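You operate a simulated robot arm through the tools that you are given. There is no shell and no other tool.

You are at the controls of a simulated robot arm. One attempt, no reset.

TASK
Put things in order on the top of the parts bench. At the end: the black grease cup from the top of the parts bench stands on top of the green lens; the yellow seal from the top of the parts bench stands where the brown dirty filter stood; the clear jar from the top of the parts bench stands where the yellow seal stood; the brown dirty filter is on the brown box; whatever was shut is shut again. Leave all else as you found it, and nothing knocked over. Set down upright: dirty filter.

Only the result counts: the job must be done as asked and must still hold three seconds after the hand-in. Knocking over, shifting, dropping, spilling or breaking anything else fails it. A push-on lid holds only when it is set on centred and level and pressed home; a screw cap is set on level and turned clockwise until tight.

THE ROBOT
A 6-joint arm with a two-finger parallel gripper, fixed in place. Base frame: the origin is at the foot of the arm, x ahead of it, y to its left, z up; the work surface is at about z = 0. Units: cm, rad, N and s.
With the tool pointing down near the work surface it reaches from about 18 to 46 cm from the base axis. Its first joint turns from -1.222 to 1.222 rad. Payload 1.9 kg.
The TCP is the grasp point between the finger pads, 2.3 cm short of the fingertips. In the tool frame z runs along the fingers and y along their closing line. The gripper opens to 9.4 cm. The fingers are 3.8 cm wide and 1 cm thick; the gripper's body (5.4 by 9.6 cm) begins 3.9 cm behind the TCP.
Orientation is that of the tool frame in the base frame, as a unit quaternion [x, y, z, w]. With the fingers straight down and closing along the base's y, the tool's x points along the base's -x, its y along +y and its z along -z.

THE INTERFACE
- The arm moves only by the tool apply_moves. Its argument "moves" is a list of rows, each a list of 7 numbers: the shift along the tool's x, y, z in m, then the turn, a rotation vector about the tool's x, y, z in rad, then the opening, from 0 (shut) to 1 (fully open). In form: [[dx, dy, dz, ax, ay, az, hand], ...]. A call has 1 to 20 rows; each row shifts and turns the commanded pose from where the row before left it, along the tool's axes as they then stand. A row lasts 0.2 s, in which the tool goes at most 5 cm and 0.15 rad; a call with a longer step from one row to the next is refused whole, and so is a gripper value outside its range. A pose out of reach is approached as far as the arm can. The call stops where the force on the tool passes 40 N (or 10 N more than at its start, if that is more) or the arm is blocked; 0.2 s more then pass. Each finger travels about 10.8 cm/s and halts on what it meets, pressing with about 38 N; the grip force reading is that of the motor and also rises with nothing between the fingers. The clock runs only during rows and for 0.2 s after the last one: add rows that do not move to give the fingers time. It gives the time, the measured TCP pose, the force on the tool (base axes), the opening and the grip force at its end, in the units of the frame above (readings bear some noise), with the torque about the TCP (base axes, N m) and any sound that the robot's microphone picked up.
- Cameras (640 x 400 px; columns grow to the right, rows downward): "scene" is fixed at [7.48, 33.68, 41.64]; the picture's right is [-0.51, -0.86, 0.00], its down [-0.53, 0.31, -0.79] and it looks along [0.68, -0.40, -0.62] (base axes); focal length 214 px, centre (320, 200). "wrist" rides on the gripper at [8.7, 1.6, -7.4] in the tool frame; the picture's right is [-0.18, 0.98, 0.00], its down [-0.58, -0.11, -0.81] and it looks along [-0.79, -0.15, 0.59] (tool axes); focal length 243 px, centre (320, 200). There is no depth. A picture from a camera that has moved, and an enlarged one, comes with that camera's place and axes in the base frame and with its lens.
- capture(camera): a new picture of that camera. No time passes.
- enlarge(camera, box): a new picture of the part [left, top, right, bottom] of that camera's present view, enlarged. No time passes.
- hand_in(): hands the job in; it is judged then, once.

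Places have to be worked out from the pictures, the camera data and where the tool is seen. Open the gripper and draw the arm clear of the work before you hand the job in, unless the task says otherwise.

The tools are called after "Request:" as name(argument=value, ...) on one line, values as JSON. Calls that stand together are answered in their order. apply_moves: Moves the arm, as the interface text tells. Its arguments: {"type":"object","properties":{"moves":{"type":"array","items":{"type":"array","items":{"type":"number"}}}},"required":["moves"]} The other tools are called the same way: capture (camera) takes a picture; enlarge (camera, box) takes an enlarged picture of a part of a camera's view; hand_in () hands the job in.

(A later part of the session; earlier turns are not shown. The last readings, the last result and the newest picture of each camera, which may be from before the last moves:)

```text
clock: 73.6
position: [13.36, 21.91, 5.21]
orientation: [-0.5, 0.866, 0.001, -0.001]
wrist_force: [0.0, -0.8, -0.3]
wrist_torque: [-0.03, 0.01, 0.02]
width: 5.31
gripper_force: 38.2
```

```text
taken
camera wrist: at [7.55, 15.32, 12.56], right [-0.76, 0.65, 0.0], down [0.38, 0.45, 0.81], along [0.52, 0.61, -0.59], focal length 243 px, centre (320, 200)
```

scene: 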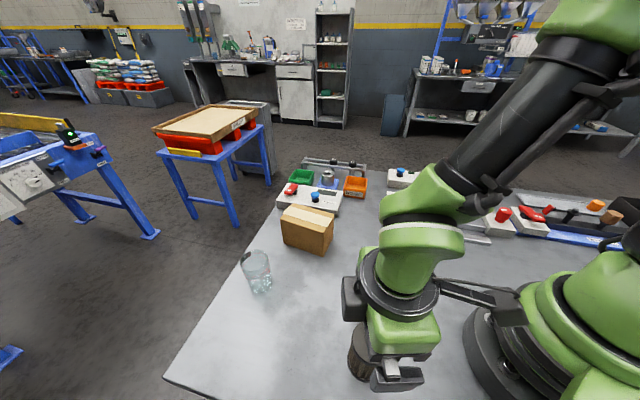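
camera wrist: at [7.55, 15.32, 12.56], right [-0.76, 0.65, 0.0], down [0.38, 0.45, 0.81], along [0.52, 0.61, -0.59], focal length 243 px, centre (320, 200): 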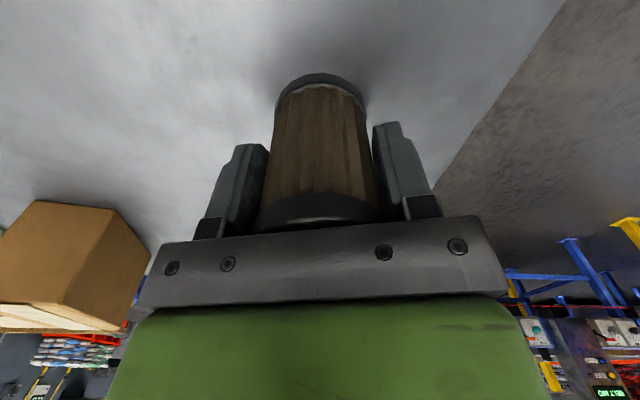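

Gripped at 5.31 cm; the filter's spot is (13.36, 21.93). I lift it slowly.

Request:
apply_moves(moves=[[0, 0, -0.004, 0, 0, 0, 0], [0, 0, -0.01, 0, 0, 0, 0], [0, 0, -0.015, 0, 0, 0, 0], [0, 0, -0.02, 0, 0, 0, 0], [0, 0, -0.02, 0, 0, 0, 0], [0, 0, -0.02, 0, 0, 0, 0], [0, 0, -0.02, 0, 0, 0, 0], [0, 0, -0.02, 0, 0, 0, 0], [0, 0, -0.015, 0, 0, 0, 0], [0, 0, -0.008, 0, 0, 0, 0]])

Request:
capture(camera="wrist")

Request:
capture(camera="scene")

```text
clock: 75.8
position: [13.41, 21.94, 20.38]
orientation: [-0.501, 0.865, -0.001, 0.001]
wrist_force: [0.3, 0.5, -1.9]
wrist_torque: [0.01, 0.01, -0.02]
width: 5.33
gripper_force: 37.6
```

```text
taken
camera wrist: at [7.59, 15.36, 27.84], right [-0.76, 0.65, 0.0], down [0.38, 0.45, 0.81], along [0.52, 0.61, -0.59], focal length 243 px, centre (320, 200)
```

wrist: 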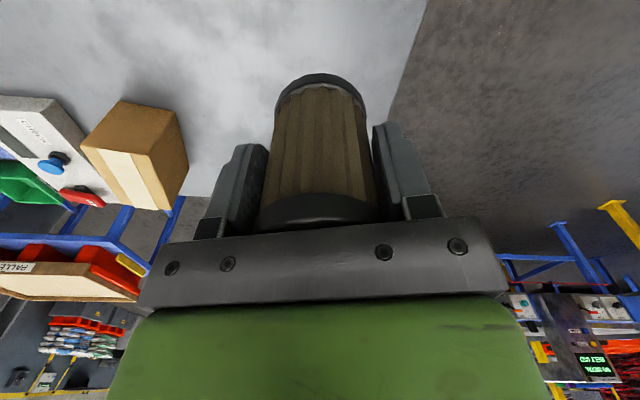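

```text
taken
```

scene: 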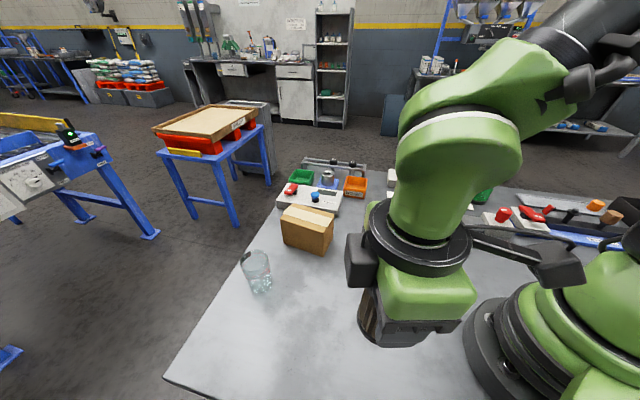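

The filter is held. I measure the brown box's top from both cameras.

Request:
enlarge(camera="wrist", box=[60, 80, 210, 230])

Request:
enlarge(camera="scene", box=[265, 190, 355, 265])

```text
2.67 times, centred on (135, 155) of wrist
camera zoom: at [7.59, 15.36, 27.84], right [-0.76, 0.65, 0.0], down [0.38, 0.45, 0.81], along [0.52, 0.61, -0.59], focal length 647 px, centre (813, 320)
```

zoom: 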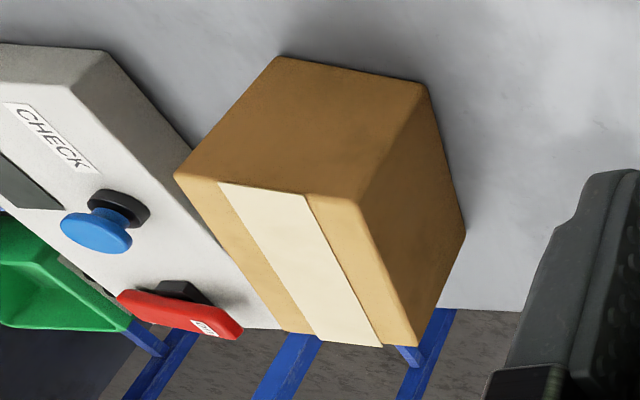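

```text
5.33 times, centred on (310, 228) of scene
camera zoom: at [7.48, 33.68, 41.64], right [-0.51, -0.86, 0.0], down [-0.53, 0.31, -0.79], along [0.68, -0.4, -0.62], focal length 1144 px, centre (373, 53)
```

zoom: 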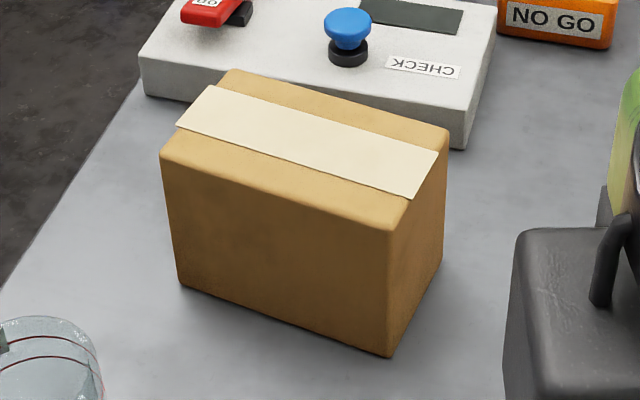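

The box top is ≈ 10.4 × 6.2 cm, centre ≈ (39.9, 17.55), z ≈ 8.3. I carry the filter slowly over it at height.

Request:
apply_moves(moves=[[-0.0034, -0.009, 0, 0, 0, 0, 0], [-0.0067, -0.018, 0, 0, 0, 0, 0], [-0.0067, -0.018, 0, 0, 0, 0, 0], [-0.0067, -0.018, 0, 0, 0, 0, 0], [-0.0067, -0.018, 0, 0, 0, 0, 0], [-0.0067, -0.018, 0, 0, 0, 0, 0], [-0.0067, -0.018, 0, 0, 0, 0, 0], [-0.0067, -0.018, 0, 0, 0, 0, 0]])

Request:
capture(camera="wrist")

```text
clock: 77.6
position: [27.67, 19.38, 20.31]
orientation: [-0.5, 0.866, 0.0, 0.0]
wrist_force: [0.5, 0.7, -1.9]
wrist_torque: [0.02, 0.05, 0.02]
width: 5.32
gripper_force: 37.1
```

```text
taken
camera wrist: at [21.83, 12.88, 27.81], right [-0.76, 0.65, 0.0], down [0.38, 0.45, 0.81], along [0.52, 0.61, -0.59], focal length 243 px, centre (320, 200)
```

wrist: 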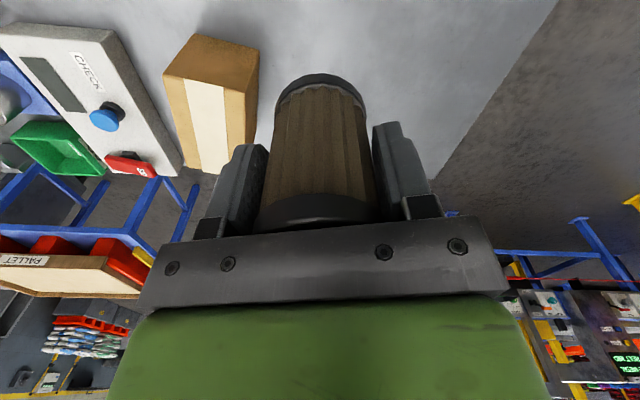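

The filter is steady. I enlarge the box again from this closer viewpoint for a better centre estimate.

Request:
enlarge(camera="wrist", box=[140, 20, 290, 190])

```text
2.35 times, centred on (215, 105) of wrist
camera zoom: at [21.83, 12.88, 27.81], right [-0.76, 0.65, 0.0], down [0.38, 0.45, 0.81], along [0.52, 0.61, -0.59], focal length 571 px, centre (567, 424)
```

zoom: 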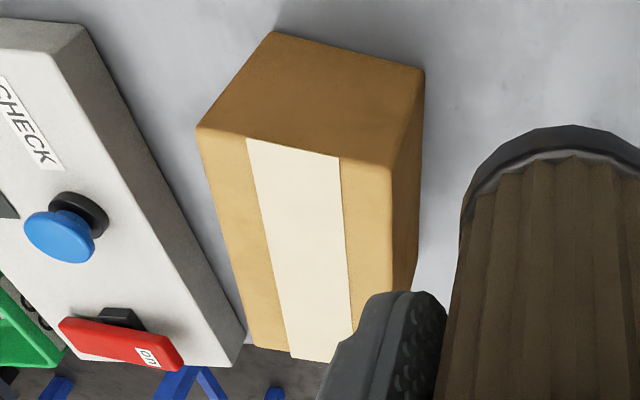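

Box centre refined to (40.1, 17.65). I continue to above it.

Request:
apply_moves(moves=[[-0.0034, -0.0084, 0, 0, 0, 0, 0], [-0.0068, -0.0168, 0, 0, 0, 0, 0], [-0.0068, -0.0168, 0, 0, 0, 0, 0], [-0.0068, -0.0168, 0, 0, 0, 0, 0], [-0.0068, -0.0168, 0, 0, 0, 0, 0], [-0.0068, -0.0168, 0, 0, 0, 0, 0], [-0.0068, -0.0168, 0, 0, 0, 0, 0], [-0.003, -0.0071, 0, 0, 0, 0, 0]])

Request:
capture(camera="wrist")

Request:
capture(camera="scene")

```text
clock: 79.4
position: [40.03, 17.82, 20.43]
orientation: [-0.5, 0.866, 0.0, 0.0]
wrist_force: [0.0, 0.3, -0.8]
wrist_torque: [0.01, -0.04, -0.03]
width: 5.32
gripper_force: 37.5
```

```text
taken
camera wrist: at [34.22, 11.23, 27.8], right [-0.76, 0.65, 0.0], down [0.38, 0.45, 0.81], along [0.52, 0.61, -0.59], focal length 243 px, centre (320, 200)
```

wrist: 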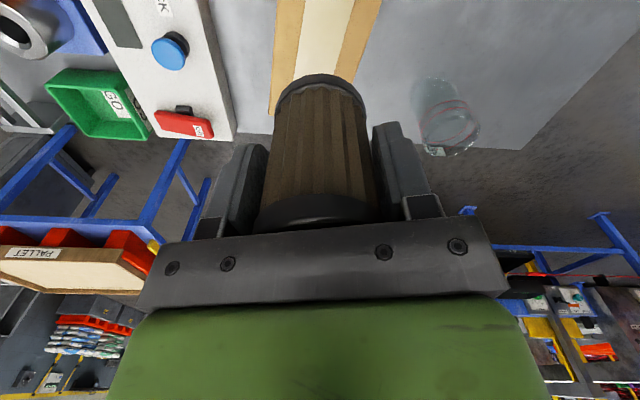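

```text
taken
```

scene: 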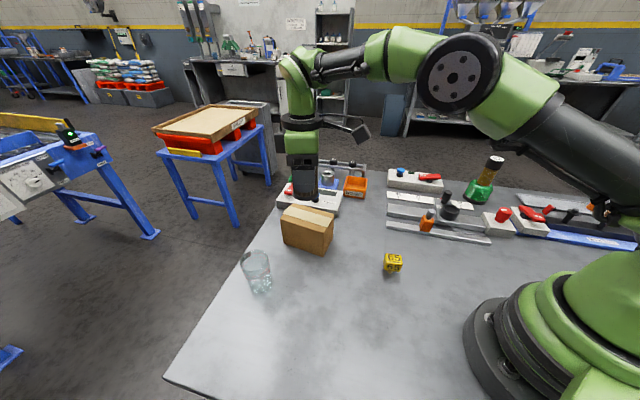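

The filter is above the box. I correct by 2 mm and lower to leave ~0.7 cm of clearance.

Request:
apply_moves(moves=[[0.0011, -0.0015, 0.005, 0, 0, 0, 0], [0, 0, 0.012, 0, 0, 0, 0], [0, 0, 0.015, 0, 0, 0, 0], [0, 0, 0.015, 0, 0, 0, 0], [0, 0, 0.01, 0, 0, 0, 0], [0, 0, 0.005, 0, 0, 0, 0]])

Request:
capture(camera="wrist")

Request:
enlarge(camera="scene", box=[250, 150, 370, 270])

```text
clock: 80.8
position: [40.13, 17.57, 14.28]
orientation: [-0.5, 0.866, -0.001, 0.0]
wrist_force: [0.6, 0.4, -2.0]
wrist_torque: [0.02, 0.01, 0.01]
width: 5.3
gripper_force: 37.9
```

```text
taken
camera wrist: at [34.25, 11.02, 21.6], right [-0.76, 0.65, 0.0], down [0.38, 0.45, 0.81], along [0.52, 0.61, -0.59], focal length 243 px, centre (320, 200)
```

wrist: 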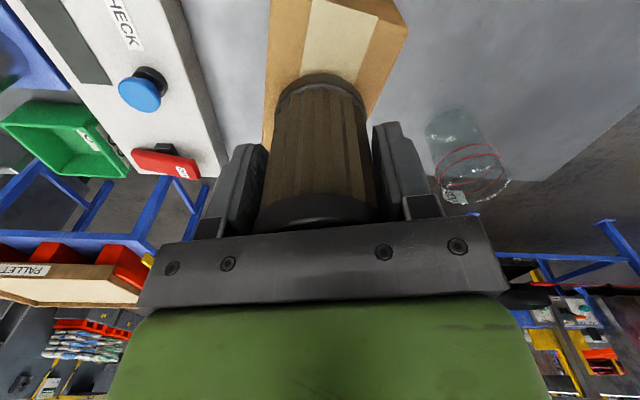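

```text
3.33 times, centred on (310, 210) of scene
camera zoom: at [7.48, 33.68, 41.64], right [-0.51, -0.86, 0.0], down [-0.53, 0.31, -0.79], along [0.68, -0.4, -0.62], focal length 715 px, centre (353, 167)
```

zoom: 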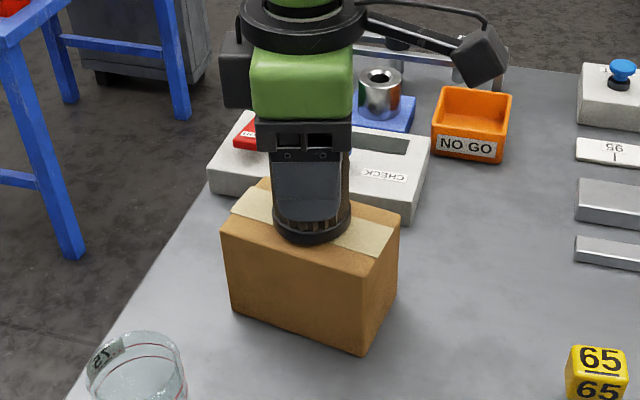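

The filter base is over the middle of the box top. I lower in small steps until light contact.

Request:
apply_moves(moves=[[0, 0, 0.003, 0, 0, 0, 0], [0, 0, 0.002, 0, 0, 0, 0], [0, 0, 0, 0, 0, 0, 0]])

```text
clock: 81.6
position: [40.14, 17.61, 13.71]
orientation: [-0.5, 0.866, -0.001, 0.0]
wrist_force: [-0.2, -0.6, -1.7]
wrist_torque: [0.0, -0.03, 0.03]
width: 5.32
gripper_force: 37.8
```

Request:
apply_moves(moves=[[0, 0, 0.001, 0, 0, 0, 0], [0, 0, 0.001, 0, 0, 0, 0], [0, 0, 0, 0, 0, 0, 0]])

```text
clock: 82.4
position: [40.04, 17.75, 13.75]
orientation: [-0.5, 0.866, 0.0, 0.002]
wrist_force: [-7.6, -5.0, 28.1]
wrist_torque: [-0.17, 0.62, 0.05]
width: 5.3
gripper_force: 38.5
```

Contact with 28 N — more than needed. I back off to a light load and read again.

Request:
apply_moves(moves=[[0, 0, -0.0013, 0, 0, 0, 0], [0, 0, 0, 0, 0, 0, 0]])

Request:
enlarge(camera="scene", box=[250, 150, 370, 270])

```text
clock: 83.0
position: [40.11, 17.69, 13.71]
orientation: [-0.501, 0.866, 0.0, 0.001]
wrist_force: [6.0, 1.4, 14.9]
wrist_torque: [0.19, -0.13, -0.06]
width: 5.29
gripper_force: 38.2
```

```text
3.33 times, centred on (310, 210) of scene
camera zoom: at [7.48, 33.67, 41.64], right [-0.51, -0.86, 0.0], down [-0.53, 0.31, -0.79], along [0.68, -0.4, -0.62], focal length 715 px, centre (353, 167)
```

zoom: 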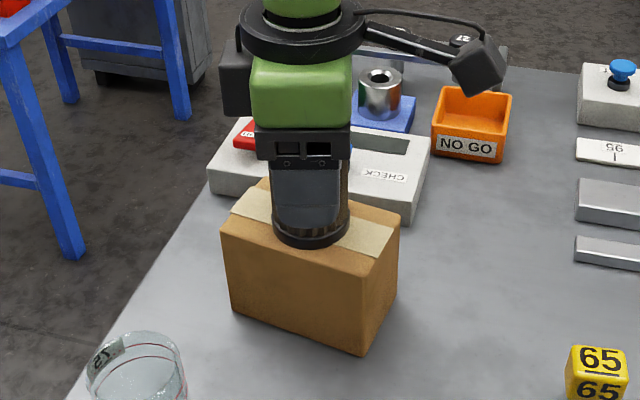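

Box unmoved. I back off a touch more and then open the fingers gradually.

Request:
apply_moves(moves=[[0, 0, -0.0008, 0, 0, 0, 0], [0, 0, 0, 0, 0, 0, 0], [0, 0, 0, 0, 0, 0, 0.57], [0, 0, 0, 0, 0, 0, 0.6], [0, 0, 0, 0, 0, 0, 0.66], [0, 0, 0, 0, 0, 0, 0.75], [0, 0, 0, 0, 0, 0, 0.9], [0, 0, 0, 0, 0, 0, 1]])

Request:
capture(camera="wrist")

Request:
enlarge(camera="scene", box=[250, 150, 370, 270])

```text
clock: 84.8
position: [40.05, 17.58, 13.79]
orientation: [-0.5, 0.866, 0.0, 0.001]
wrist_force: [-0.8, 0.0, 0.3]
wrist_torque: [-0.02, -0.01, 0.01]
width: 9.41
gripper_force: 0.1
```

```text
taken
camera wrist: at [34.28, 11.07, 21.09], right [-0.76, 0.65, 0.0], down [0.38, 0.45, 0.81], along [0.52, 0.61, -0.59], focal length 243 px, centre (320, 200)
```

wrist: 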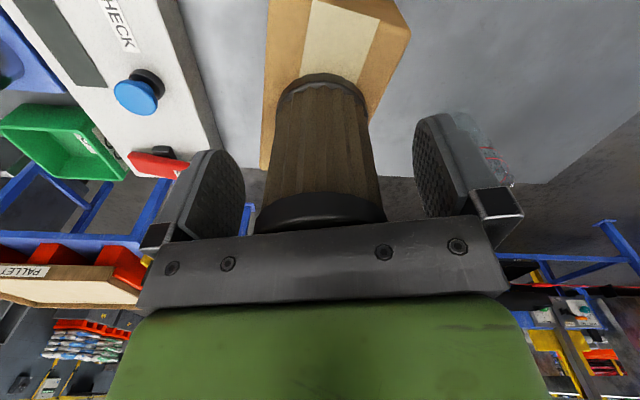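

```text
3.33 times, centred on (310, 210) of scene
camera zoom: at [7.48, 33.68, 41.64], right [-0.51, -0.86, 0.0], down [-0.53, 0.31, -0.79], along [0.68, -0.4, -0.62], focal length 715 px, centre (353, 167)
```

zoom: 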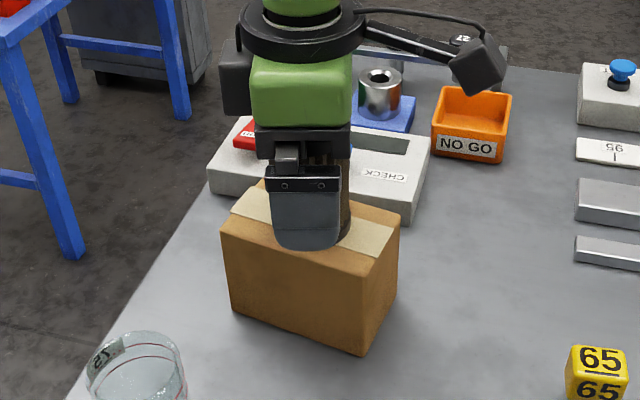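

The filter stands on the box. I rise straight up until the fingers clear it.

Request:
apply_moves(moves=[[0, 0, -0.01, 0, 0, 0, 1], [0, 0, -0.02, 0, 0, 0, 1], [0, 0, -0.03, 0, 0, 0, 1], [0, 0, -0.03, 0, 0, 0, 1], [0, 0, -0.02, 0, 0, 0, 1]])

Request:
enlarge(camera="scene", box=[250, 150, 370, 270])

```text
clock: 86.0
position: [40.09, 17.62, 24.76]
orientation: [-0.5, 0.866, 0.0, 0.0]
wrist_force: [0.0, -1.1, 0.8]
wrist_torque: [0.01, 0.0, -0.01]
width: 9.38
gripper_force: 0.1
```

```text
3.33 times, centred on (310, 210) of scene
camera zoom: at [7.48, 33.67, 41.64], right [-0.51, -0.86, 0.0], down [-0.53, 0.31, -0.79], along [0.68, -0.4, -0.62], focal length 715 px, centre (353, 167)
```

zoom: 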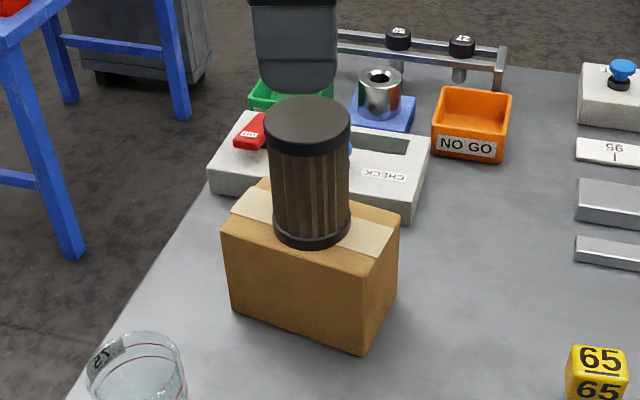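

The filter is standing well on the box. Next, the yellow seal: I go hover above it with the yaw roughly aligned to its faces.

Request:
apply_moves(moves=[[0.0362, 0.0179, 0.012, 0, 0, 0, 1], [0.0362, 0.0179, 0.017, 0, 0, 0, 1], [0.0362, 0.0179, 0.02, 0, 0, 0, 1], [0.0362, 0.0179, 0.02, 0, 0, 0, 1], [0.0362, 0.0179, 0.02, 0, 0, 0, 1], [0, 0, 0, 0, 0, 0.12, 1]])

Request:
capture(camera="wrist")

Request:
enlarge(camera="wrist", box=[270, 0, 370, 110])

```text
clock: 87.4
position: [23.2, 6.47, 15.86]
orientation: [-0.447, 0.895, -0.001, 0.0]
wrist_force: [0.2, -0.1, 0.9]
wrist_torque: [0.03, -0.03, 0.0]
width: 9.4
gripper_force: 0.0
```

```text
taken
camera wrist: at [16.71, 0.54, 23.17], right [-0.67, 0.74, 0.0], down [0.44, 0.4, 0.81], along [0.6, 0.54, -0.59], focal length 243 px, centre (320, 200)
```

wrist: 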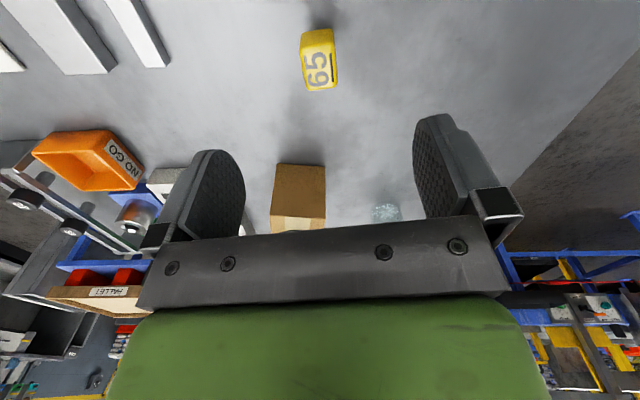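

```text
3.64 times, centred on (320, 55) of wrist
camera zoom: at [16.71, 0.54, 23.17], right [-0.67, 0.74, 0.0], down [0.44, 0.4, 0.81], along [0.6, 0.54, -0.59], focal length 882 px, centre (320, 727)
```

zoom: 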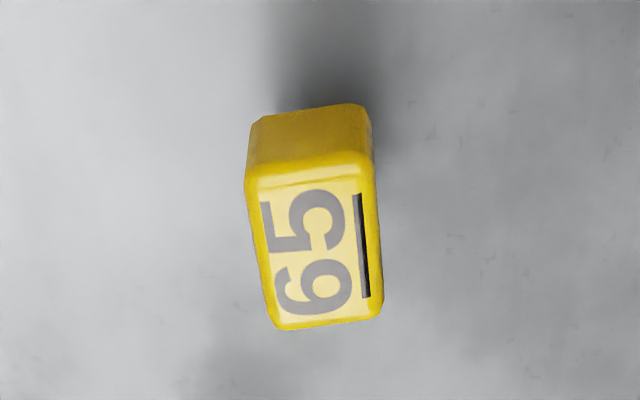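

The seal head is ≈ 2.5 × 3.1 cm, centre (23.27, 6.5), edges at 49.5°/140.5°, top z ≈ 4.5. I align the yaw by another 2.5° and descend to TCP z ≈ 4.5 for a check first.

Request:
apply_moves(moves=[[0, 0, 0.03, 0, 0, 0.045, 0.8], [0, 0, 0.035, 0, 0, 0, 0.7], [0, 0, 0.03, 0, 0, 0, 0.7], [0, 0, 0.015, 0, 0, 0, 0.7]])

Request:
capture(camera="wrist")

Request:
enlarge(camera="wrist", box=[220, 80, 420, 230])

```text
clock: 88.4
position: [23.29, 6.51, 4.77]
orientation: [-0.427, 0.904, 0.0, 0.001]
wrist_force: [0.0, 0.6, 0.2]
wrist_torque: [-0.03, -0.01, 0.0]
width: 6.58
gripper_force: 0.0
```

```text
taken
camera wrist: at [16.49, 0.88, 12.13], right [-0.64, 0.77, 0.0], down [0.45, 0.38, 0.81], along [0.62, 0.52, -0.59], focal length 243 px, centre (320, 200)
```

wrist: 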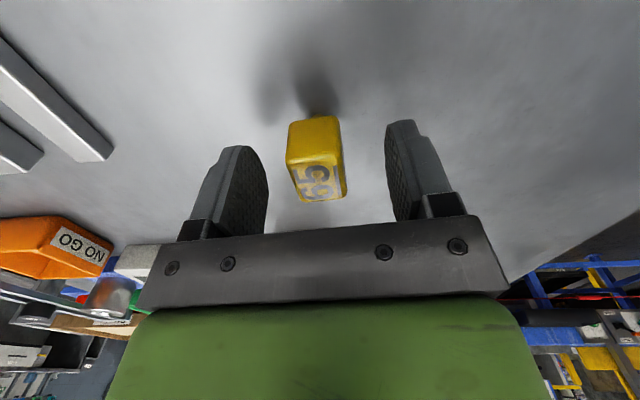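

```text
2.67 times, centred on (320, 155) of wrist
camera zoom: at [16.49, 0.88, 12.13], right [-0.64, 0.77, 0.0], down [0.45, 0.38, 0.81], along [0.62, 0.52, -0.59], focal length 647 px, centre (320, 320)
```

zoom: 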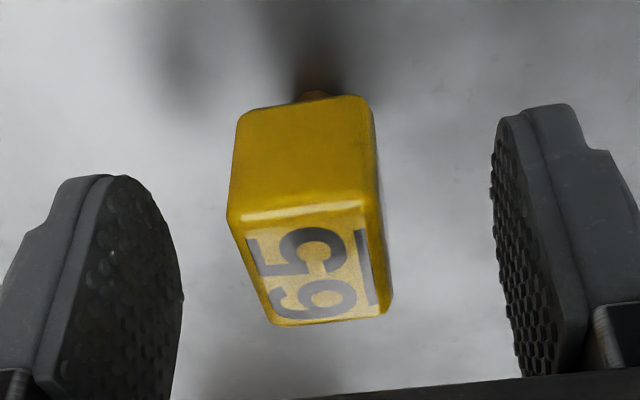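

The seal head spans z ≈ 1.7–4.6 on a short stem and is centred between the pads. I descend 1.65 cm and close.

Request:
apply_moves(moves=[[0.001, -0.0003, 0.01, 0, 0, 0, 0.7], [0, 0, 0.0065, 0, 0, 0, 0.7], [0, 0, 0, 0, 0, 0, 0.55], [0, 0, 0, 0, 0, 0, 0.45], [0, 0, 0, 0, 0, 0, 0.36], [0, 0, 0, 0, 0, 0, 0.28], [0, 0, 0, 0, 0, 0, 0], [0, 0, 0, 0, 0, 0, 0]])

Request:
enlarge(camera="wrist", box=[220, 80, 420, 230])

```text
clock: 90.2
position: [23.19, 6.32, 3.14]
orientation: [-0.427, 0.904, 0.0, 0.0]
wrist_force: [-0.2, 0.3, 0.3]
wrist_torque: [-0.01, -0.03, -0.04]
width: 2.52
gripper_force: 37.8
```

```text
2.67 times, centred on (320, 155) of wrist
camera zoom: at [16.41, 0.77, 10.57], right [-0.64, 0.77, 0.0], down [0.45, 0.38, 0.81], along [0.62, 0.52, -0.59], focal length 647 px, centre (320, 320)
```

zoom: 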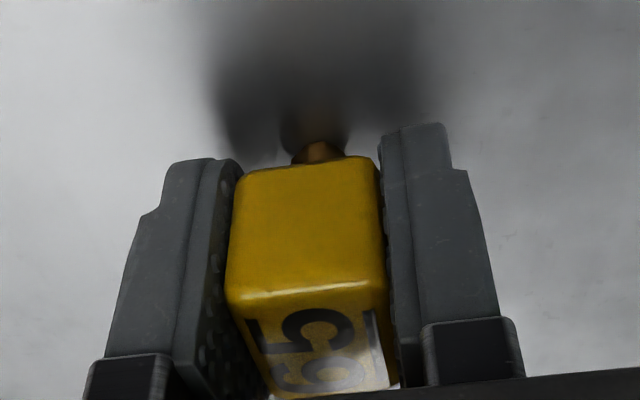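

Gripped at 2.52 cm; the seal's spot is (23.22, 6.37). I lift slowly.

Request:
apply_moves(moves=[[0, 0, -0.004, 0, 0, 0, 0], [0, 0, -0.01, 0, 0, 0, 0], [0, 0, -0.015, 0, 0, 0, 0], [0, 0, -0.02, 0, 0, 0, 0], [0, 0, -0.02, 0, 0, 0, 0], [0, 0, -0.015, 0, 0, 0, 0], [0, 0, -0.006, 0, 0, 0, 0]])

Request:
enlarge(camera="wrist", box=[220, 80, 420, 230])

Request:
enlarge(camera="scene", box=[340, 180, 460, 290])

```text
clock: 91.8
position: [23.18, 6.33, 12.15]
orientation: [-0.427, 0.904, 0.0, -0.001]
wrist_force: [0.1, -0.3, -0.9]
wrist_torque: [0.01, -0.02, 0.02]
width: 2.55
gripper_force: 37.9
```

```text
2.67 times, centred on (320, 155) of wrist
camera zoom: at [16.43, 0.77, 19.57], right [-0.64, 0.77, 0.0], down [0.45, 0.38, 0.81], along [0.62, 0.52, -0.59], focal length 647 px, centre (320, 320)
```

zoom: 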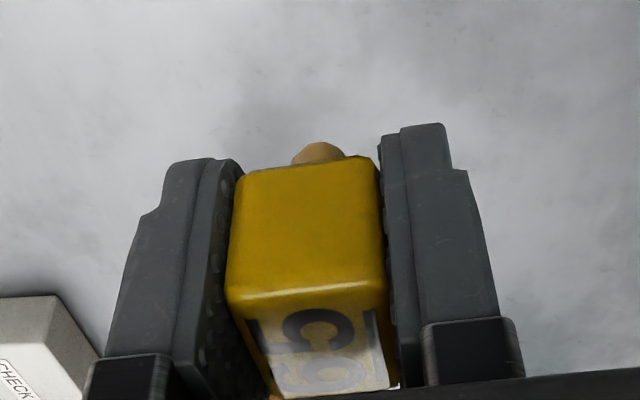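

```text
3.64 times, centred on (400, 235) of scene
camera zoom: at [7.48, 33.68, 41.64], right [-0.51, -0.86, 0.0], down [-0.53, 0.31, -0.79], along [0.68, -0.4, -0.62], focal length 780 px, centre (29, 73)
```

zoom: 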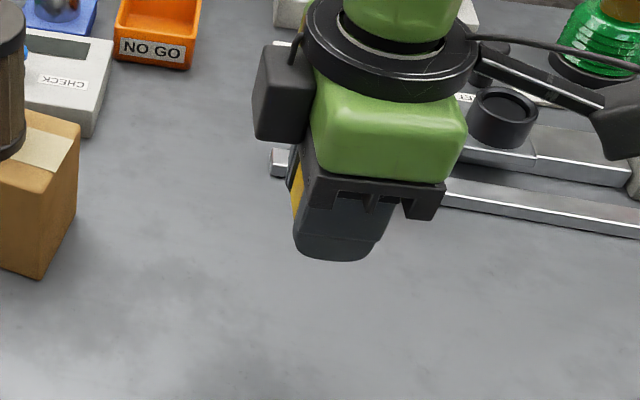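

The seal is held firmly. I carry it slowly to above the filter's old spot (13.36, 21.93).

Request:
apply_moves(moves=[[-0.003, 0.009, 0, 0, 0, 0, 0], [-0.006, 0.018, 0, 0, 0, 0, 0], [-0.006, 0.018, 0, 0, 0, 0, 0], [-0.006, 0.018, 0, 0, 0, 0, 0], [-0.006, 0.018, 0, 0, 0, 0, 0], [-0.006, 0.018, 0, 0, 0, 0, 0], [-0.006, 0.018, 0, 0, 0, 0, 0], [-0.006, 0.018, 0, 0, 0, 0, 0], [-0.006, 0.018, 0, 0, 0, 0, 0], [-0.006, 0.016, 0, 0, 0, 0, 0], [-0.0008, 0.006, 0, 0, 0, 0, 0]])

Request:
capture(camera="wrist")

```text
clock: 94.2
position: [13.38, 21.78, 12.09]
orientation: [-0.427, 0.904, -0.001, 0.0]
wrist_force: [0.1, -0.1, -0.6]
wrist_torque: [-0.01, 0.04, -0.01]
width: 2.55
gripper_force: 38.1
```

```text
taken
camera wrist: at [6.55, 16.36, 19.53], right [-0.64, 0.77, 0.0], down [0.45, 0.38, 0.81], along [0.62, 0.52, -0.59], focal length 243 px, centre (320, 200)
```

wrist: 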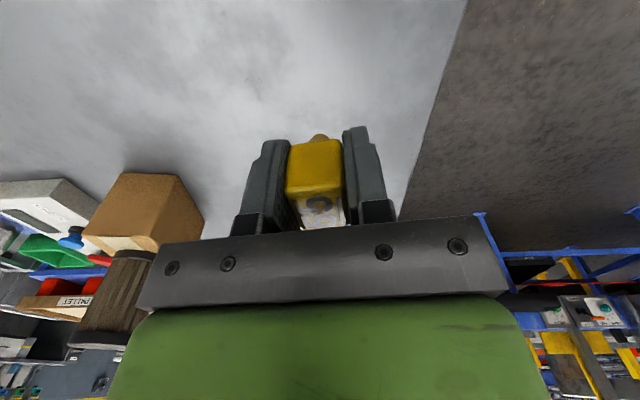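

Now I correct by 1–2 mm and lower the seal to just above the bench.

Request:
apply_moves(moves=[[-0.001, 0.0011, 0.01, 0, 0, 0, 0], [0, 0, 0.02, 0, 0, 0, 0], [0, 0, 0.02, 0, 0, 0, 0], [0, 0, 0.02, 0, 0, 0, 0], [0, 0, 0.012, 0, 0, 0, 0], [0, 0, 0.005, 0, 0, 0, 0], [0, 0, 0, 0, 0, 0, 0]])

Request:
capture(camera="wrist")

```text
clock: 95.8
position: [13.34, 22.12, 3.41]
orientation: [-0.428, 0.904, 0.0, 0.0]
wrist_force: [0.1, 0.4, -0.3]
wrist_torque: [0.01, -0.01, -0.01]
width: 2.55
gripper_force: 37.7
```

```text
taken
camera wrist: at [6.59, 16.5, 10.83], right [-0.64, 0.77, 0.0], down [0.45, 0.38, 0.81], along [0.62, 0.52, -0.59], focal length 243 px, centre (320, 200)
```

wrist: 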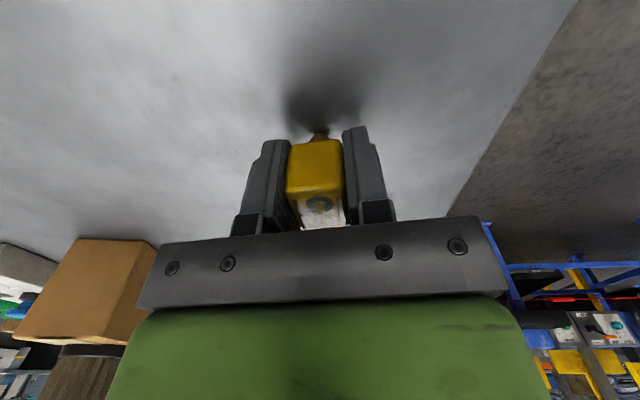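

The camera pose readout (less noisy) puts the tool within 0.16 cm of the filter's old spot. I correct that and lower to contact.

Request:
apply_moves(moves=[[0.0015, -0.0005, 0.001, 0, 0, 0, 0], [0, 0, 0.001, 0, 0, 0, 0], [0, 0, 0, 0, 0, 0, 0]])

```text
clock: 96.6
position: [13.44, 21.98, 3.24]
orientation: [-0.427, 0.904, 0.0, 0.0]
wrist_force: [-0.1, 0.4, -0.1]
wrist_torque: [-0.03, 0.01, -0.02]
width: 2.53
gripper_force: 38.1
```

Request:
apply_moves(moves=[[0, 0, 0.0006, 0, 0, 0, 0], [0, 0, 0, 0, 0, 0, 0]])

```text
clock: 97.2
position: [13.42, 21.98, 3.31]
orientation: [-0.428, 0.904, 0.0, 0.0]
wrist_force: [0.4, -0.3, -0.9]
wrist_torque: [-0.04, -0.02, 0.0]
width: 2.55
gripper_force: 38.2
```

No contact yet, so I continue in half-millimetre steps.

Request:
apply_moves(moves=[[0, 0, 0.0006, 0, 0, 0, 0], [0, 0, 0, 0, 0, 0, 0]])

Request:
enlarge(camera="wrist", box=[220, 80, 420, 230])

```text
clock: 97.8
position: [13.38, 21.88, 3.21]
orientation: [-0.428, 0.904, 0.0, 0.0]
wrist_force: [0.3, -3.2, 14.7]
wrist_torque: [-0.07, -0.02, 0.01]
width: 2.53
gripper_force: 38.2
```

```text
2.67 times, centred on (320, 155) of wrist
camera zoom: at [6.53, 16.35, 10.55], right [-0.64, 0.77, 0.0], down [0.45, 0.38, 0.81], along [0.62, 0.52, -0.59], focal length 647 px, centre (320, 320)
```

zoom: 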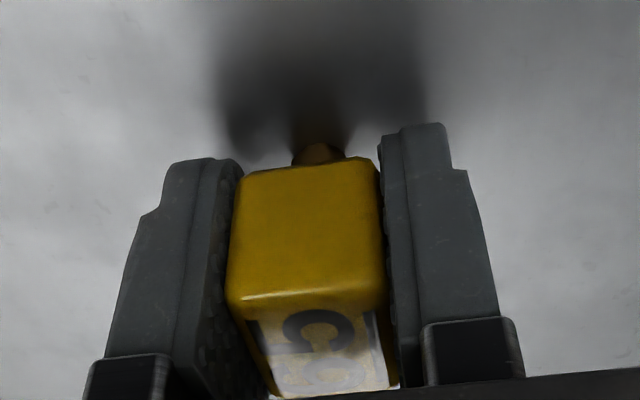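

Contact at the expected height, exactly on the filter's old spot. I ease off and open gradually.

Request:
apply_moves(moves=[[0, 0, -0.0006, 0, 0, 0, 0], [0, 0, 0, 0, 0, 0, 0], [0, 0, 0, 0, 0, 0, 0.275], [0, 0, 0, 0, 0, 0, 0.29], [0, 0, 0, 0, 0, 0, 0.32], [0, 0, 0, 0, 0, 0, 0.38], [0, 0, 0, 0, 0, 0, 0.5], [0, 0, 0, 0, 0, 0, 0.7], [0, 0, 0, 0, 0, 0, 0.8]])

Request:
enlarge(camera="wrist", box=[220, 80, 420, 230])

```text
clock: 99.8
position: [13.31, 21.84, 3.19]
orientation: [-0.428, 0.904, 0.0, 0.001]
wrist_force: [-0.1, -0.8, 0.6]
wrist_torque: [-0.01, 0.05, 0.04]
width: 7.53
gripper_force: 0.0
```

```text
2.67 times, centred on (320, 155) of wrist
camera zoom: at [6.51, 16.34, 10.59], right [-0.64, 0.77, 0.0], down [0.45, 0.38, 0.81], along [0.62, 0.52, -0.59], focal length 647 px, centre (320, 320)
```

zoom: 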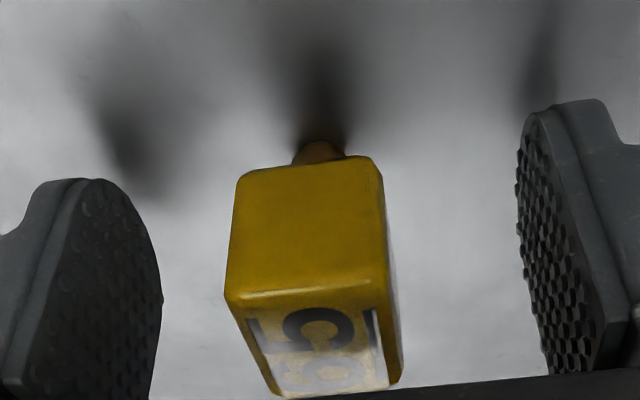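

The seal stands free and upright. I rise straight up away from it.

Request:
apply_moves(moves=[[0, 0, -0.01, 0, 0, 0, 0.8], [0, 0, -0.02, 0, 0, 0, 0.8], [0, 0, -0.035, 0, 0, 0, 0.9], [0, 0, -0.04, 0, 0, 0, 1], [0, 0, -0.04, 0, 0, 0, 1], [0, 0, -0.04, 0, 0, 0, 1]])

Request:
capture(camera="wrist")

Request:
capture(camera="scene")

```text
clock: 101.2
position: [13.21, 21.71, 21.83]
orientation: [-0.427, 0.904, 0.0, 0.001]
wrist_force: [-0.2, 0.8, -0.4]
wrist_torque: [0.02, 0.02, -0.01]
width: 9.43
gripper_force: 0.0
```

```text
taken
camera wrist: at [6.47, 16.26, 29.15], right [-0.64, 0.77, 0.0], down [0.45, 0.38, 0.81], along [0.62, 0.52, -0.59], focal length 243 px, centre (320, 200)
```

wrist: 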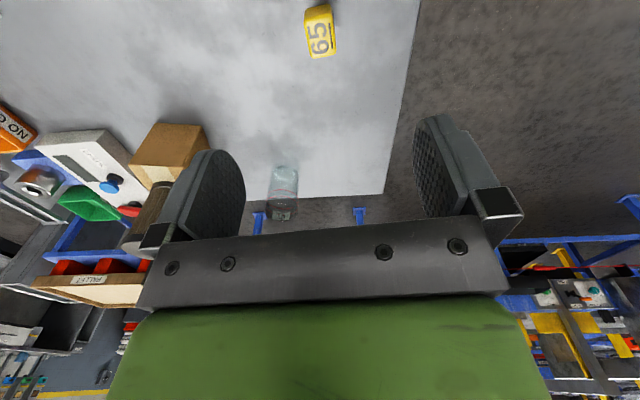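

```text
taken
```

scene: 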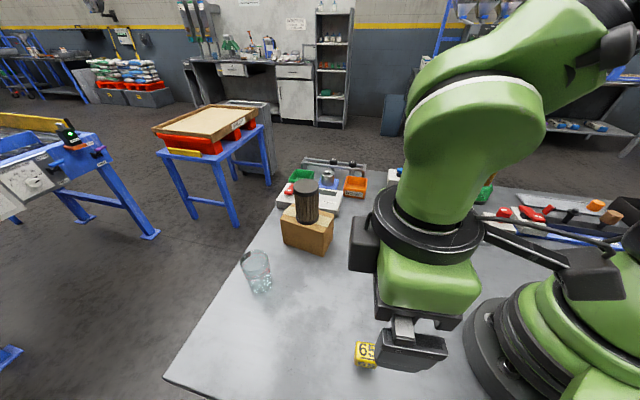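

The seal stands at the filter's old place. Now I move toward the clear jar, hovering at about (30, 28).

Request:
apply_moves(moves=[[-0.031, -0.018, 0.003, 0, 0, 0, 1], [-0.031, -0.018, 0.003, 0, 0, 0, 1], [-0.031, -0.018, 0.003, 0, 0, 0, 1], [-0.031, -0.018, 0.003, 0, 0, 0, 1], [-0.031, -0.018, 0.003, 0, 0, 0, 1], [0, 0, 0, 0, 0, 0.13, 1]])

Request:
capture(camera="wrist")

Request:
enlarge(camera="wrist", box=[240, 20, 400, 180])

```text
clock: 102.6
position: [30.11, 28.13, 20.16]
orientation: [-0.367, 0.93, -0.001, 0.001]
wrist_force: [-0.1, -0.3, -0.6]
wrist_torque: [-0.01, 0.0, 0.01]
width: 9.41
gripper_force: 0.1
```

```text
taken
camera wrist: at [22.67, 23.48, 27.56], right [-0.54, 0.84, 0.0], down [0.5, 0.32, 0.81], along [0.68, 0.43, -0.59], focal length 243 px, centre (320, 200)
```

wrist: 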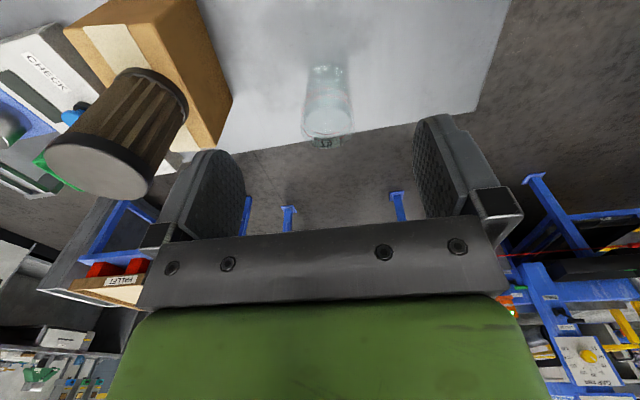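

```text
2.50 times, centred on (320, 100) of wrist
camera zoom: at [22.67, 23.48, 27.56], right [-0.54, 0.84, 0.0], down [0.5, 0.32, 0.81], along [0.68, 0.43, -0.59], focal length 606 px, centre (320, 450)
```

zoom: 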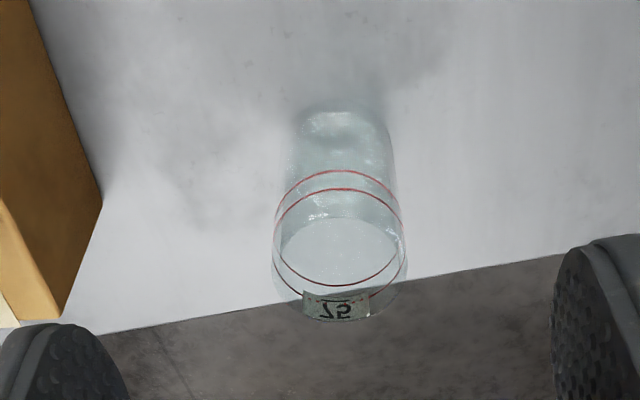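

The jar's axis is ≈ (34.2, 31.75), rim z ≈ 9.0, diameter ≈ 5.1 — radius 46.7, at the edge of reach. I approach above it at z ≈ 13 and check reach.

Request:
apply_moves(moves=[[-0.0163, -0.0008, 0.022, 0, 0, 0, 1], [-0.0163, -0.0008, 0.024, 0, 0, 0, 1], [-0.0164, -0.0007, 0.024, 0, 0, 0, 1]])

Request:
capture(camera="wrist")

Request:
capture(camera="scene")

```text
clock: 103.4
position: [33.79, 31.37, 13.02]
orientation: [-0.367, 0.93, -0.001, -0.001]
wrist_force: [0.9, -0.4, -0.5]
wrist_torque: [-0.02, 0.04, -0.02]
width: 9.38
gripper_force: 0.1
```

```text
taken
camera wrist: at [26.36, 26.72, 20.46], right [-0.54, 0.84, 0.0], down [0.5, 0.32, 0.81], along [0.68, 0.43, -0.59], focal length 243 px, centre (320, 200)
```

wrist: 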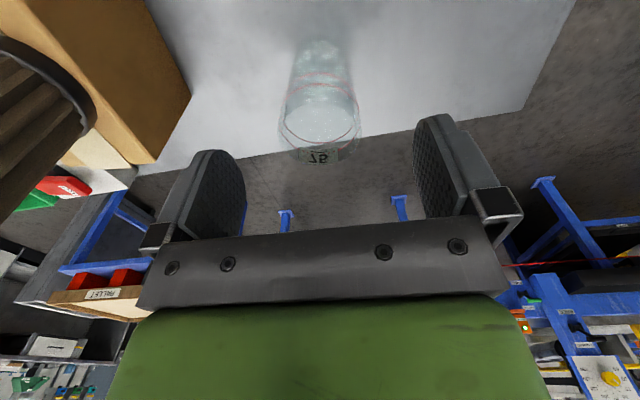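

```text
taken
```

scene: 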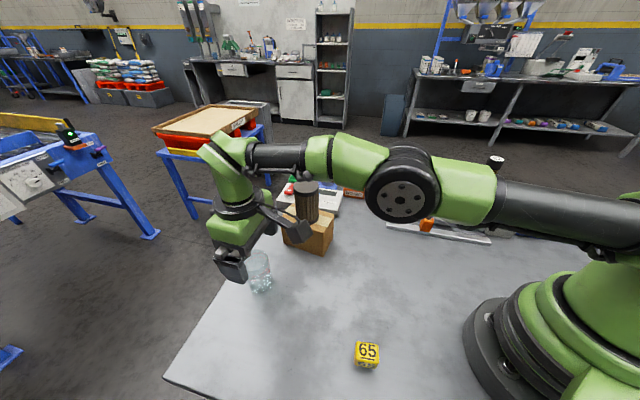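

The reach is fine at z = 13. I enlarge the jar view to check alignment.

Request:
enlarge(camera="wrist", box=[240, 20, 400, 180])

Request:
enlarge(camera="scene", box=[190, 180, 350, 300])

```text
2.50 times, centred on (320, 100) of wrist
camera zoom: at [26.36, 26.72, 20.46], right [-0.54, 0.84, 0.0], down [0.5, 0.32, 0.81], along [0.68, 0.43, -0.59], focal length 606 px, centre (320, 450)
```

zoom: 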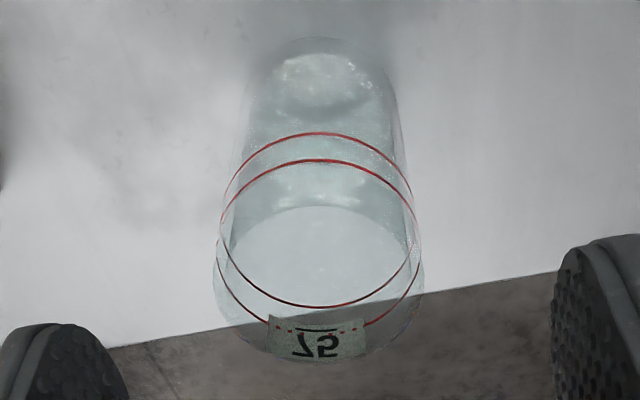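

```text
3.33 times, centred on (270, 240) of scene
camera zoom: at [7.48, 33.67, 41.64], right [-0.51, -0.86, 0.0], down [-0.53, 0.31, -0.79], along [0.68, -0.4, -0.62], focal length 715 px, centre (487, 67)
```

zoom: 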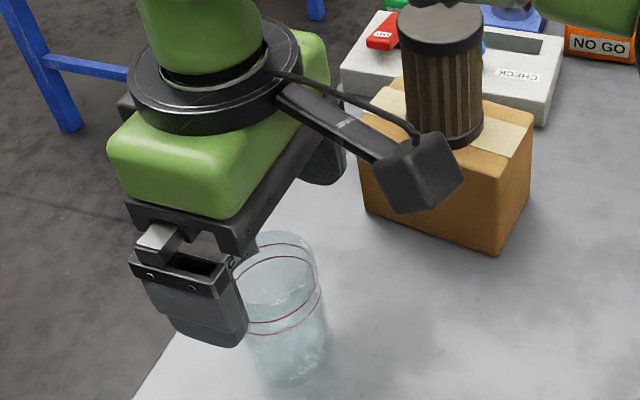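

The jar is centred laterally and 0.36 cm ahead of the TCP, fine for gripping. I descend to TCP z ≈ 5.8.

Request:
apply_moves(moves=[[-0.0015, -0.001, 0.015, 0, 0, 0, 1], [0, 0, 0.02, 0, 0, 0, 1], [0, 0, 0.02, 0, 0, 0, 1], [0, 0, 0.012, 0, 0, 0, 1], [0, 0, 0.005, 0, 0, 0, 1]])

Request:
capture(camera="wrist")

Request:
enlarge(camera="scene", box=[190, 180, 350, 300])

```text
clock: 104.6
position: [33.71, 31.17, 5.95]
orientation: [-0.367, 0.93, 0.001, 0.0]
wrist_force: [0.3, -0.5, 0.6]
wrist_torque: [0.0, 0.03, -0.02]
width: 9.4
gripper_force: 0.1
out of reach, approached as far as the arm can: row 5
```

```text
taken
camera wrist: at [26.21, 26.52, 13.4], right [-0.54, 0.84, 0.0], down [0.5, 0.32, 0.81], along [0.68, 0.43, -0.59], focal length 243 px, centre (320, 200)
```

wrist: 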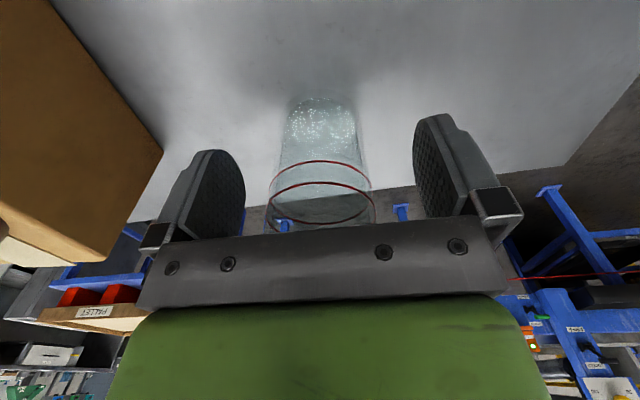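

```text
3.33 times, centred on (270, 240) of scene
camera zoom: at [7.48, 33.68, 41.64], right [-0.51, -0.86, 0.0], down [-0.53, 0.31, -0.79], along [0.68, -0.4, -0.62], focal length 715 px, centre (487, 67)
```

zoom: 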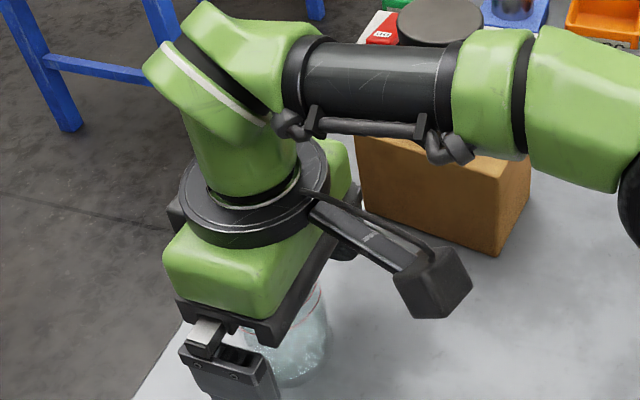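

At the edge of reach, but the pads straddle the jar (0.6 cm off pad centre). I close gradually.

Request:
apply_moves(moves=[[0, 0, 0, 0, 0, 0, 0.8], [0, 0, 0, 0, 0, 0, 0.68], [0, 0, 0, 0, 0, 0, 0.6], [0, 0, 0, 0, 0, 0, 0.55], [0, 0, 0, 0, 0, 0, 0.5], [0, 0, 0, 0, 0, 0, 0.45], [0, 0, 0, 0, 0, 0, 0.4]])

Request:
capture(camera="wrist")

```text
clock: 106.2
position: [33.81, 31.15, 6.02]
orientation: [-0.367, 0.93, -0.001, 0.0]
wrist_force: [-0.1, 0.1, -0.3]
wrist_torque: [0.05, 0.01, -0.01]
width: 4.98
gripper_force: 37.5
```

```text
taken
camera wrist: at [26.22, 26.52, 13.41], right [-0.54, 0.84, 0.0], down [0.5, 0.32, 0.81], along [0.68, 0.43, -0.59], focal length 243 px, centre (320, 200)
```

wrist: 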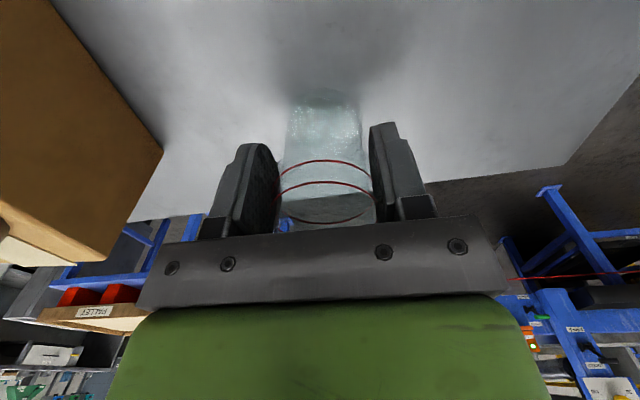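

The jar is gripped at 4.98 cm. I lift it slowly and straight.

Request:
apply_moves(moves=[[0, 0, -0.002, 0, 0, 0, 0.3], [0, 0, -0.005, 0, 0, 0, 0.2], [0, 0, -0.01, 0, 0, 0, 0.1], [0, 0, -0.014, 0, 0, 0, 0.1], [0, 0, -0.014, 0, 0, 0, 0.1], [0, 0, -0.014, 0, 0, 0, 0.1], [0, 0, -0.014, 0, 0, 0, 0.1], [0, 0, -0.01, 0, 0, 0, 0.1], [0, 0, -0.006, 0, 0, 0, 0.1], [0, 0, -0.002, 0, 0, 0, 0.1]])

Request:
capture(camera="wrist")

Request:
capture(camera="scene")

```text
clock: 108.4
position: [33.78, 31.06, 15.12]
orientation: [-0.367, 0.93, 0.0, 0.0]
wrist_force: [-0.2, 0.3, 0.2]
wrist_torque: [-0.04, 0.0, 0.02]
width: 4.99
gripper_force: 38.3
```

```text
taken
camera wrist: at [26.21, 26.57, 22.55], right [-0.54, 0.84, 0.0], down [0.5, 0.32, 0.81], along [0.68, 0.43, -0.59], focal length 243 px, centre (320, 200)
```

wrist: 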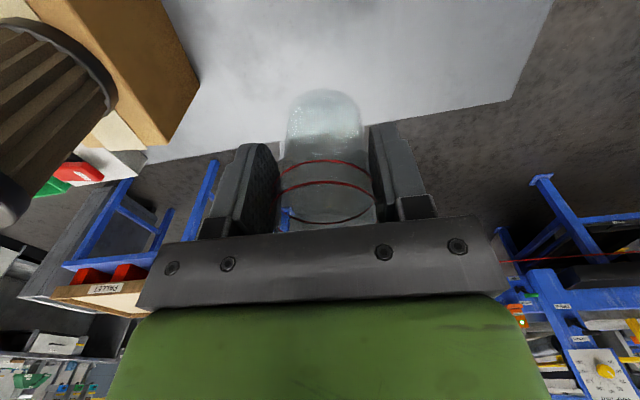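

```text
taken
```

scene: 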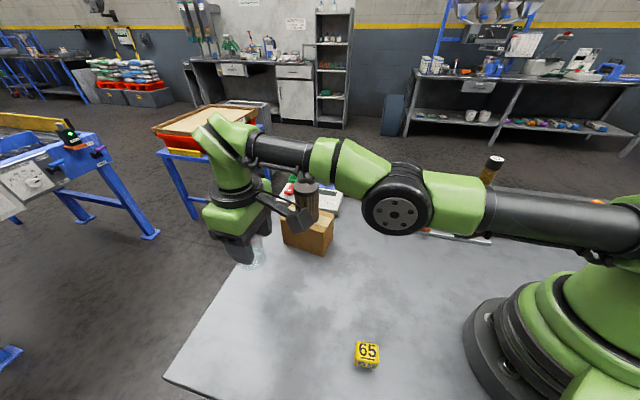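

The jar is held level. I carry it slowly inward first, then toward the seal's old spot.

Request:
apply_moves(moves=[[0.004, -0.0005, 0, 0, 0, 0, 0.1], [0.009, -0.0012, 0, 0, 0, 0, 0.1], [0.014, -0.0019, 0, 0, 0, 0, 0.1], [0.017, -0.0023, 0, 0, 0, 0, 0.1], [0.017, -0.0023, 0, 0, 0, 0, 0.1], [0.017, -0.0023, 0, 0, 0, 0, 0.1], [0.017, -0.0023, 0, 0, 0, 0, 0.1], [0.014, -0.0019, 0, 0, 0, 0, 0.1], [0.008, -0.001, 0, 0, 0, 0, 0.1], [0.003, -0.0004, 0, 0, 0, 0, 0.1]])

Request:
capture(camera="scene")

```text
clock: 110.6
position: [33.84, 31.16, 15.29]
orientation: [-0.368, 0.93, -0.001, 0.0]
wrist_force: [-0.2, 0.5, -0.6]
wrist_torque: [-0.01, 0.02, -0.01]
width: 4.97
gripper_force: 38.2
out of reach, approached as far as the arm can: row 1, 2, 3, 4, 5, 6, 7, 8, 9
```

```text
taken
```

scene: 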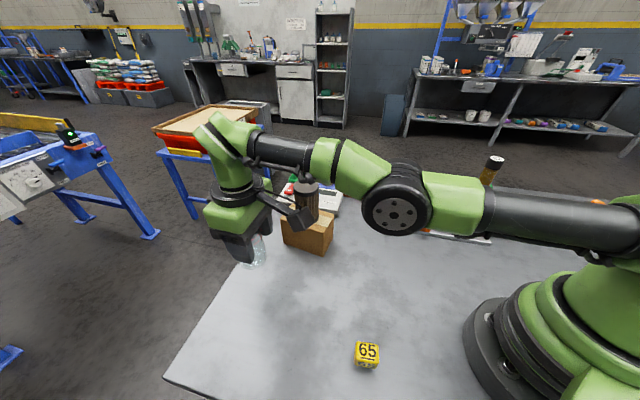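

The arm reports out of reach and didn't move inward, likely stuck at the stretched-elbow configuration. I check the exact pose with the wrist camera readout.

Request:
capture(camera="wrist")

```text
taken
camera wrist: at [26.3, 26.42, 22.62], right [-0.54, 0.84, 0.0], down [0.5, 0.32, 0.81], along [0.68, 0.43, -0.59], focal length 243 px, centre (320, 200)
```

wrist: 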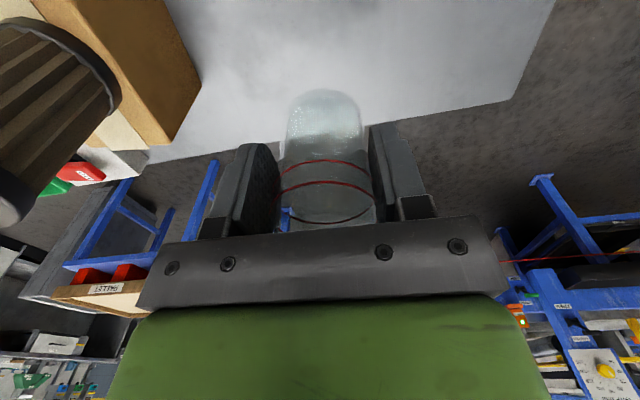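

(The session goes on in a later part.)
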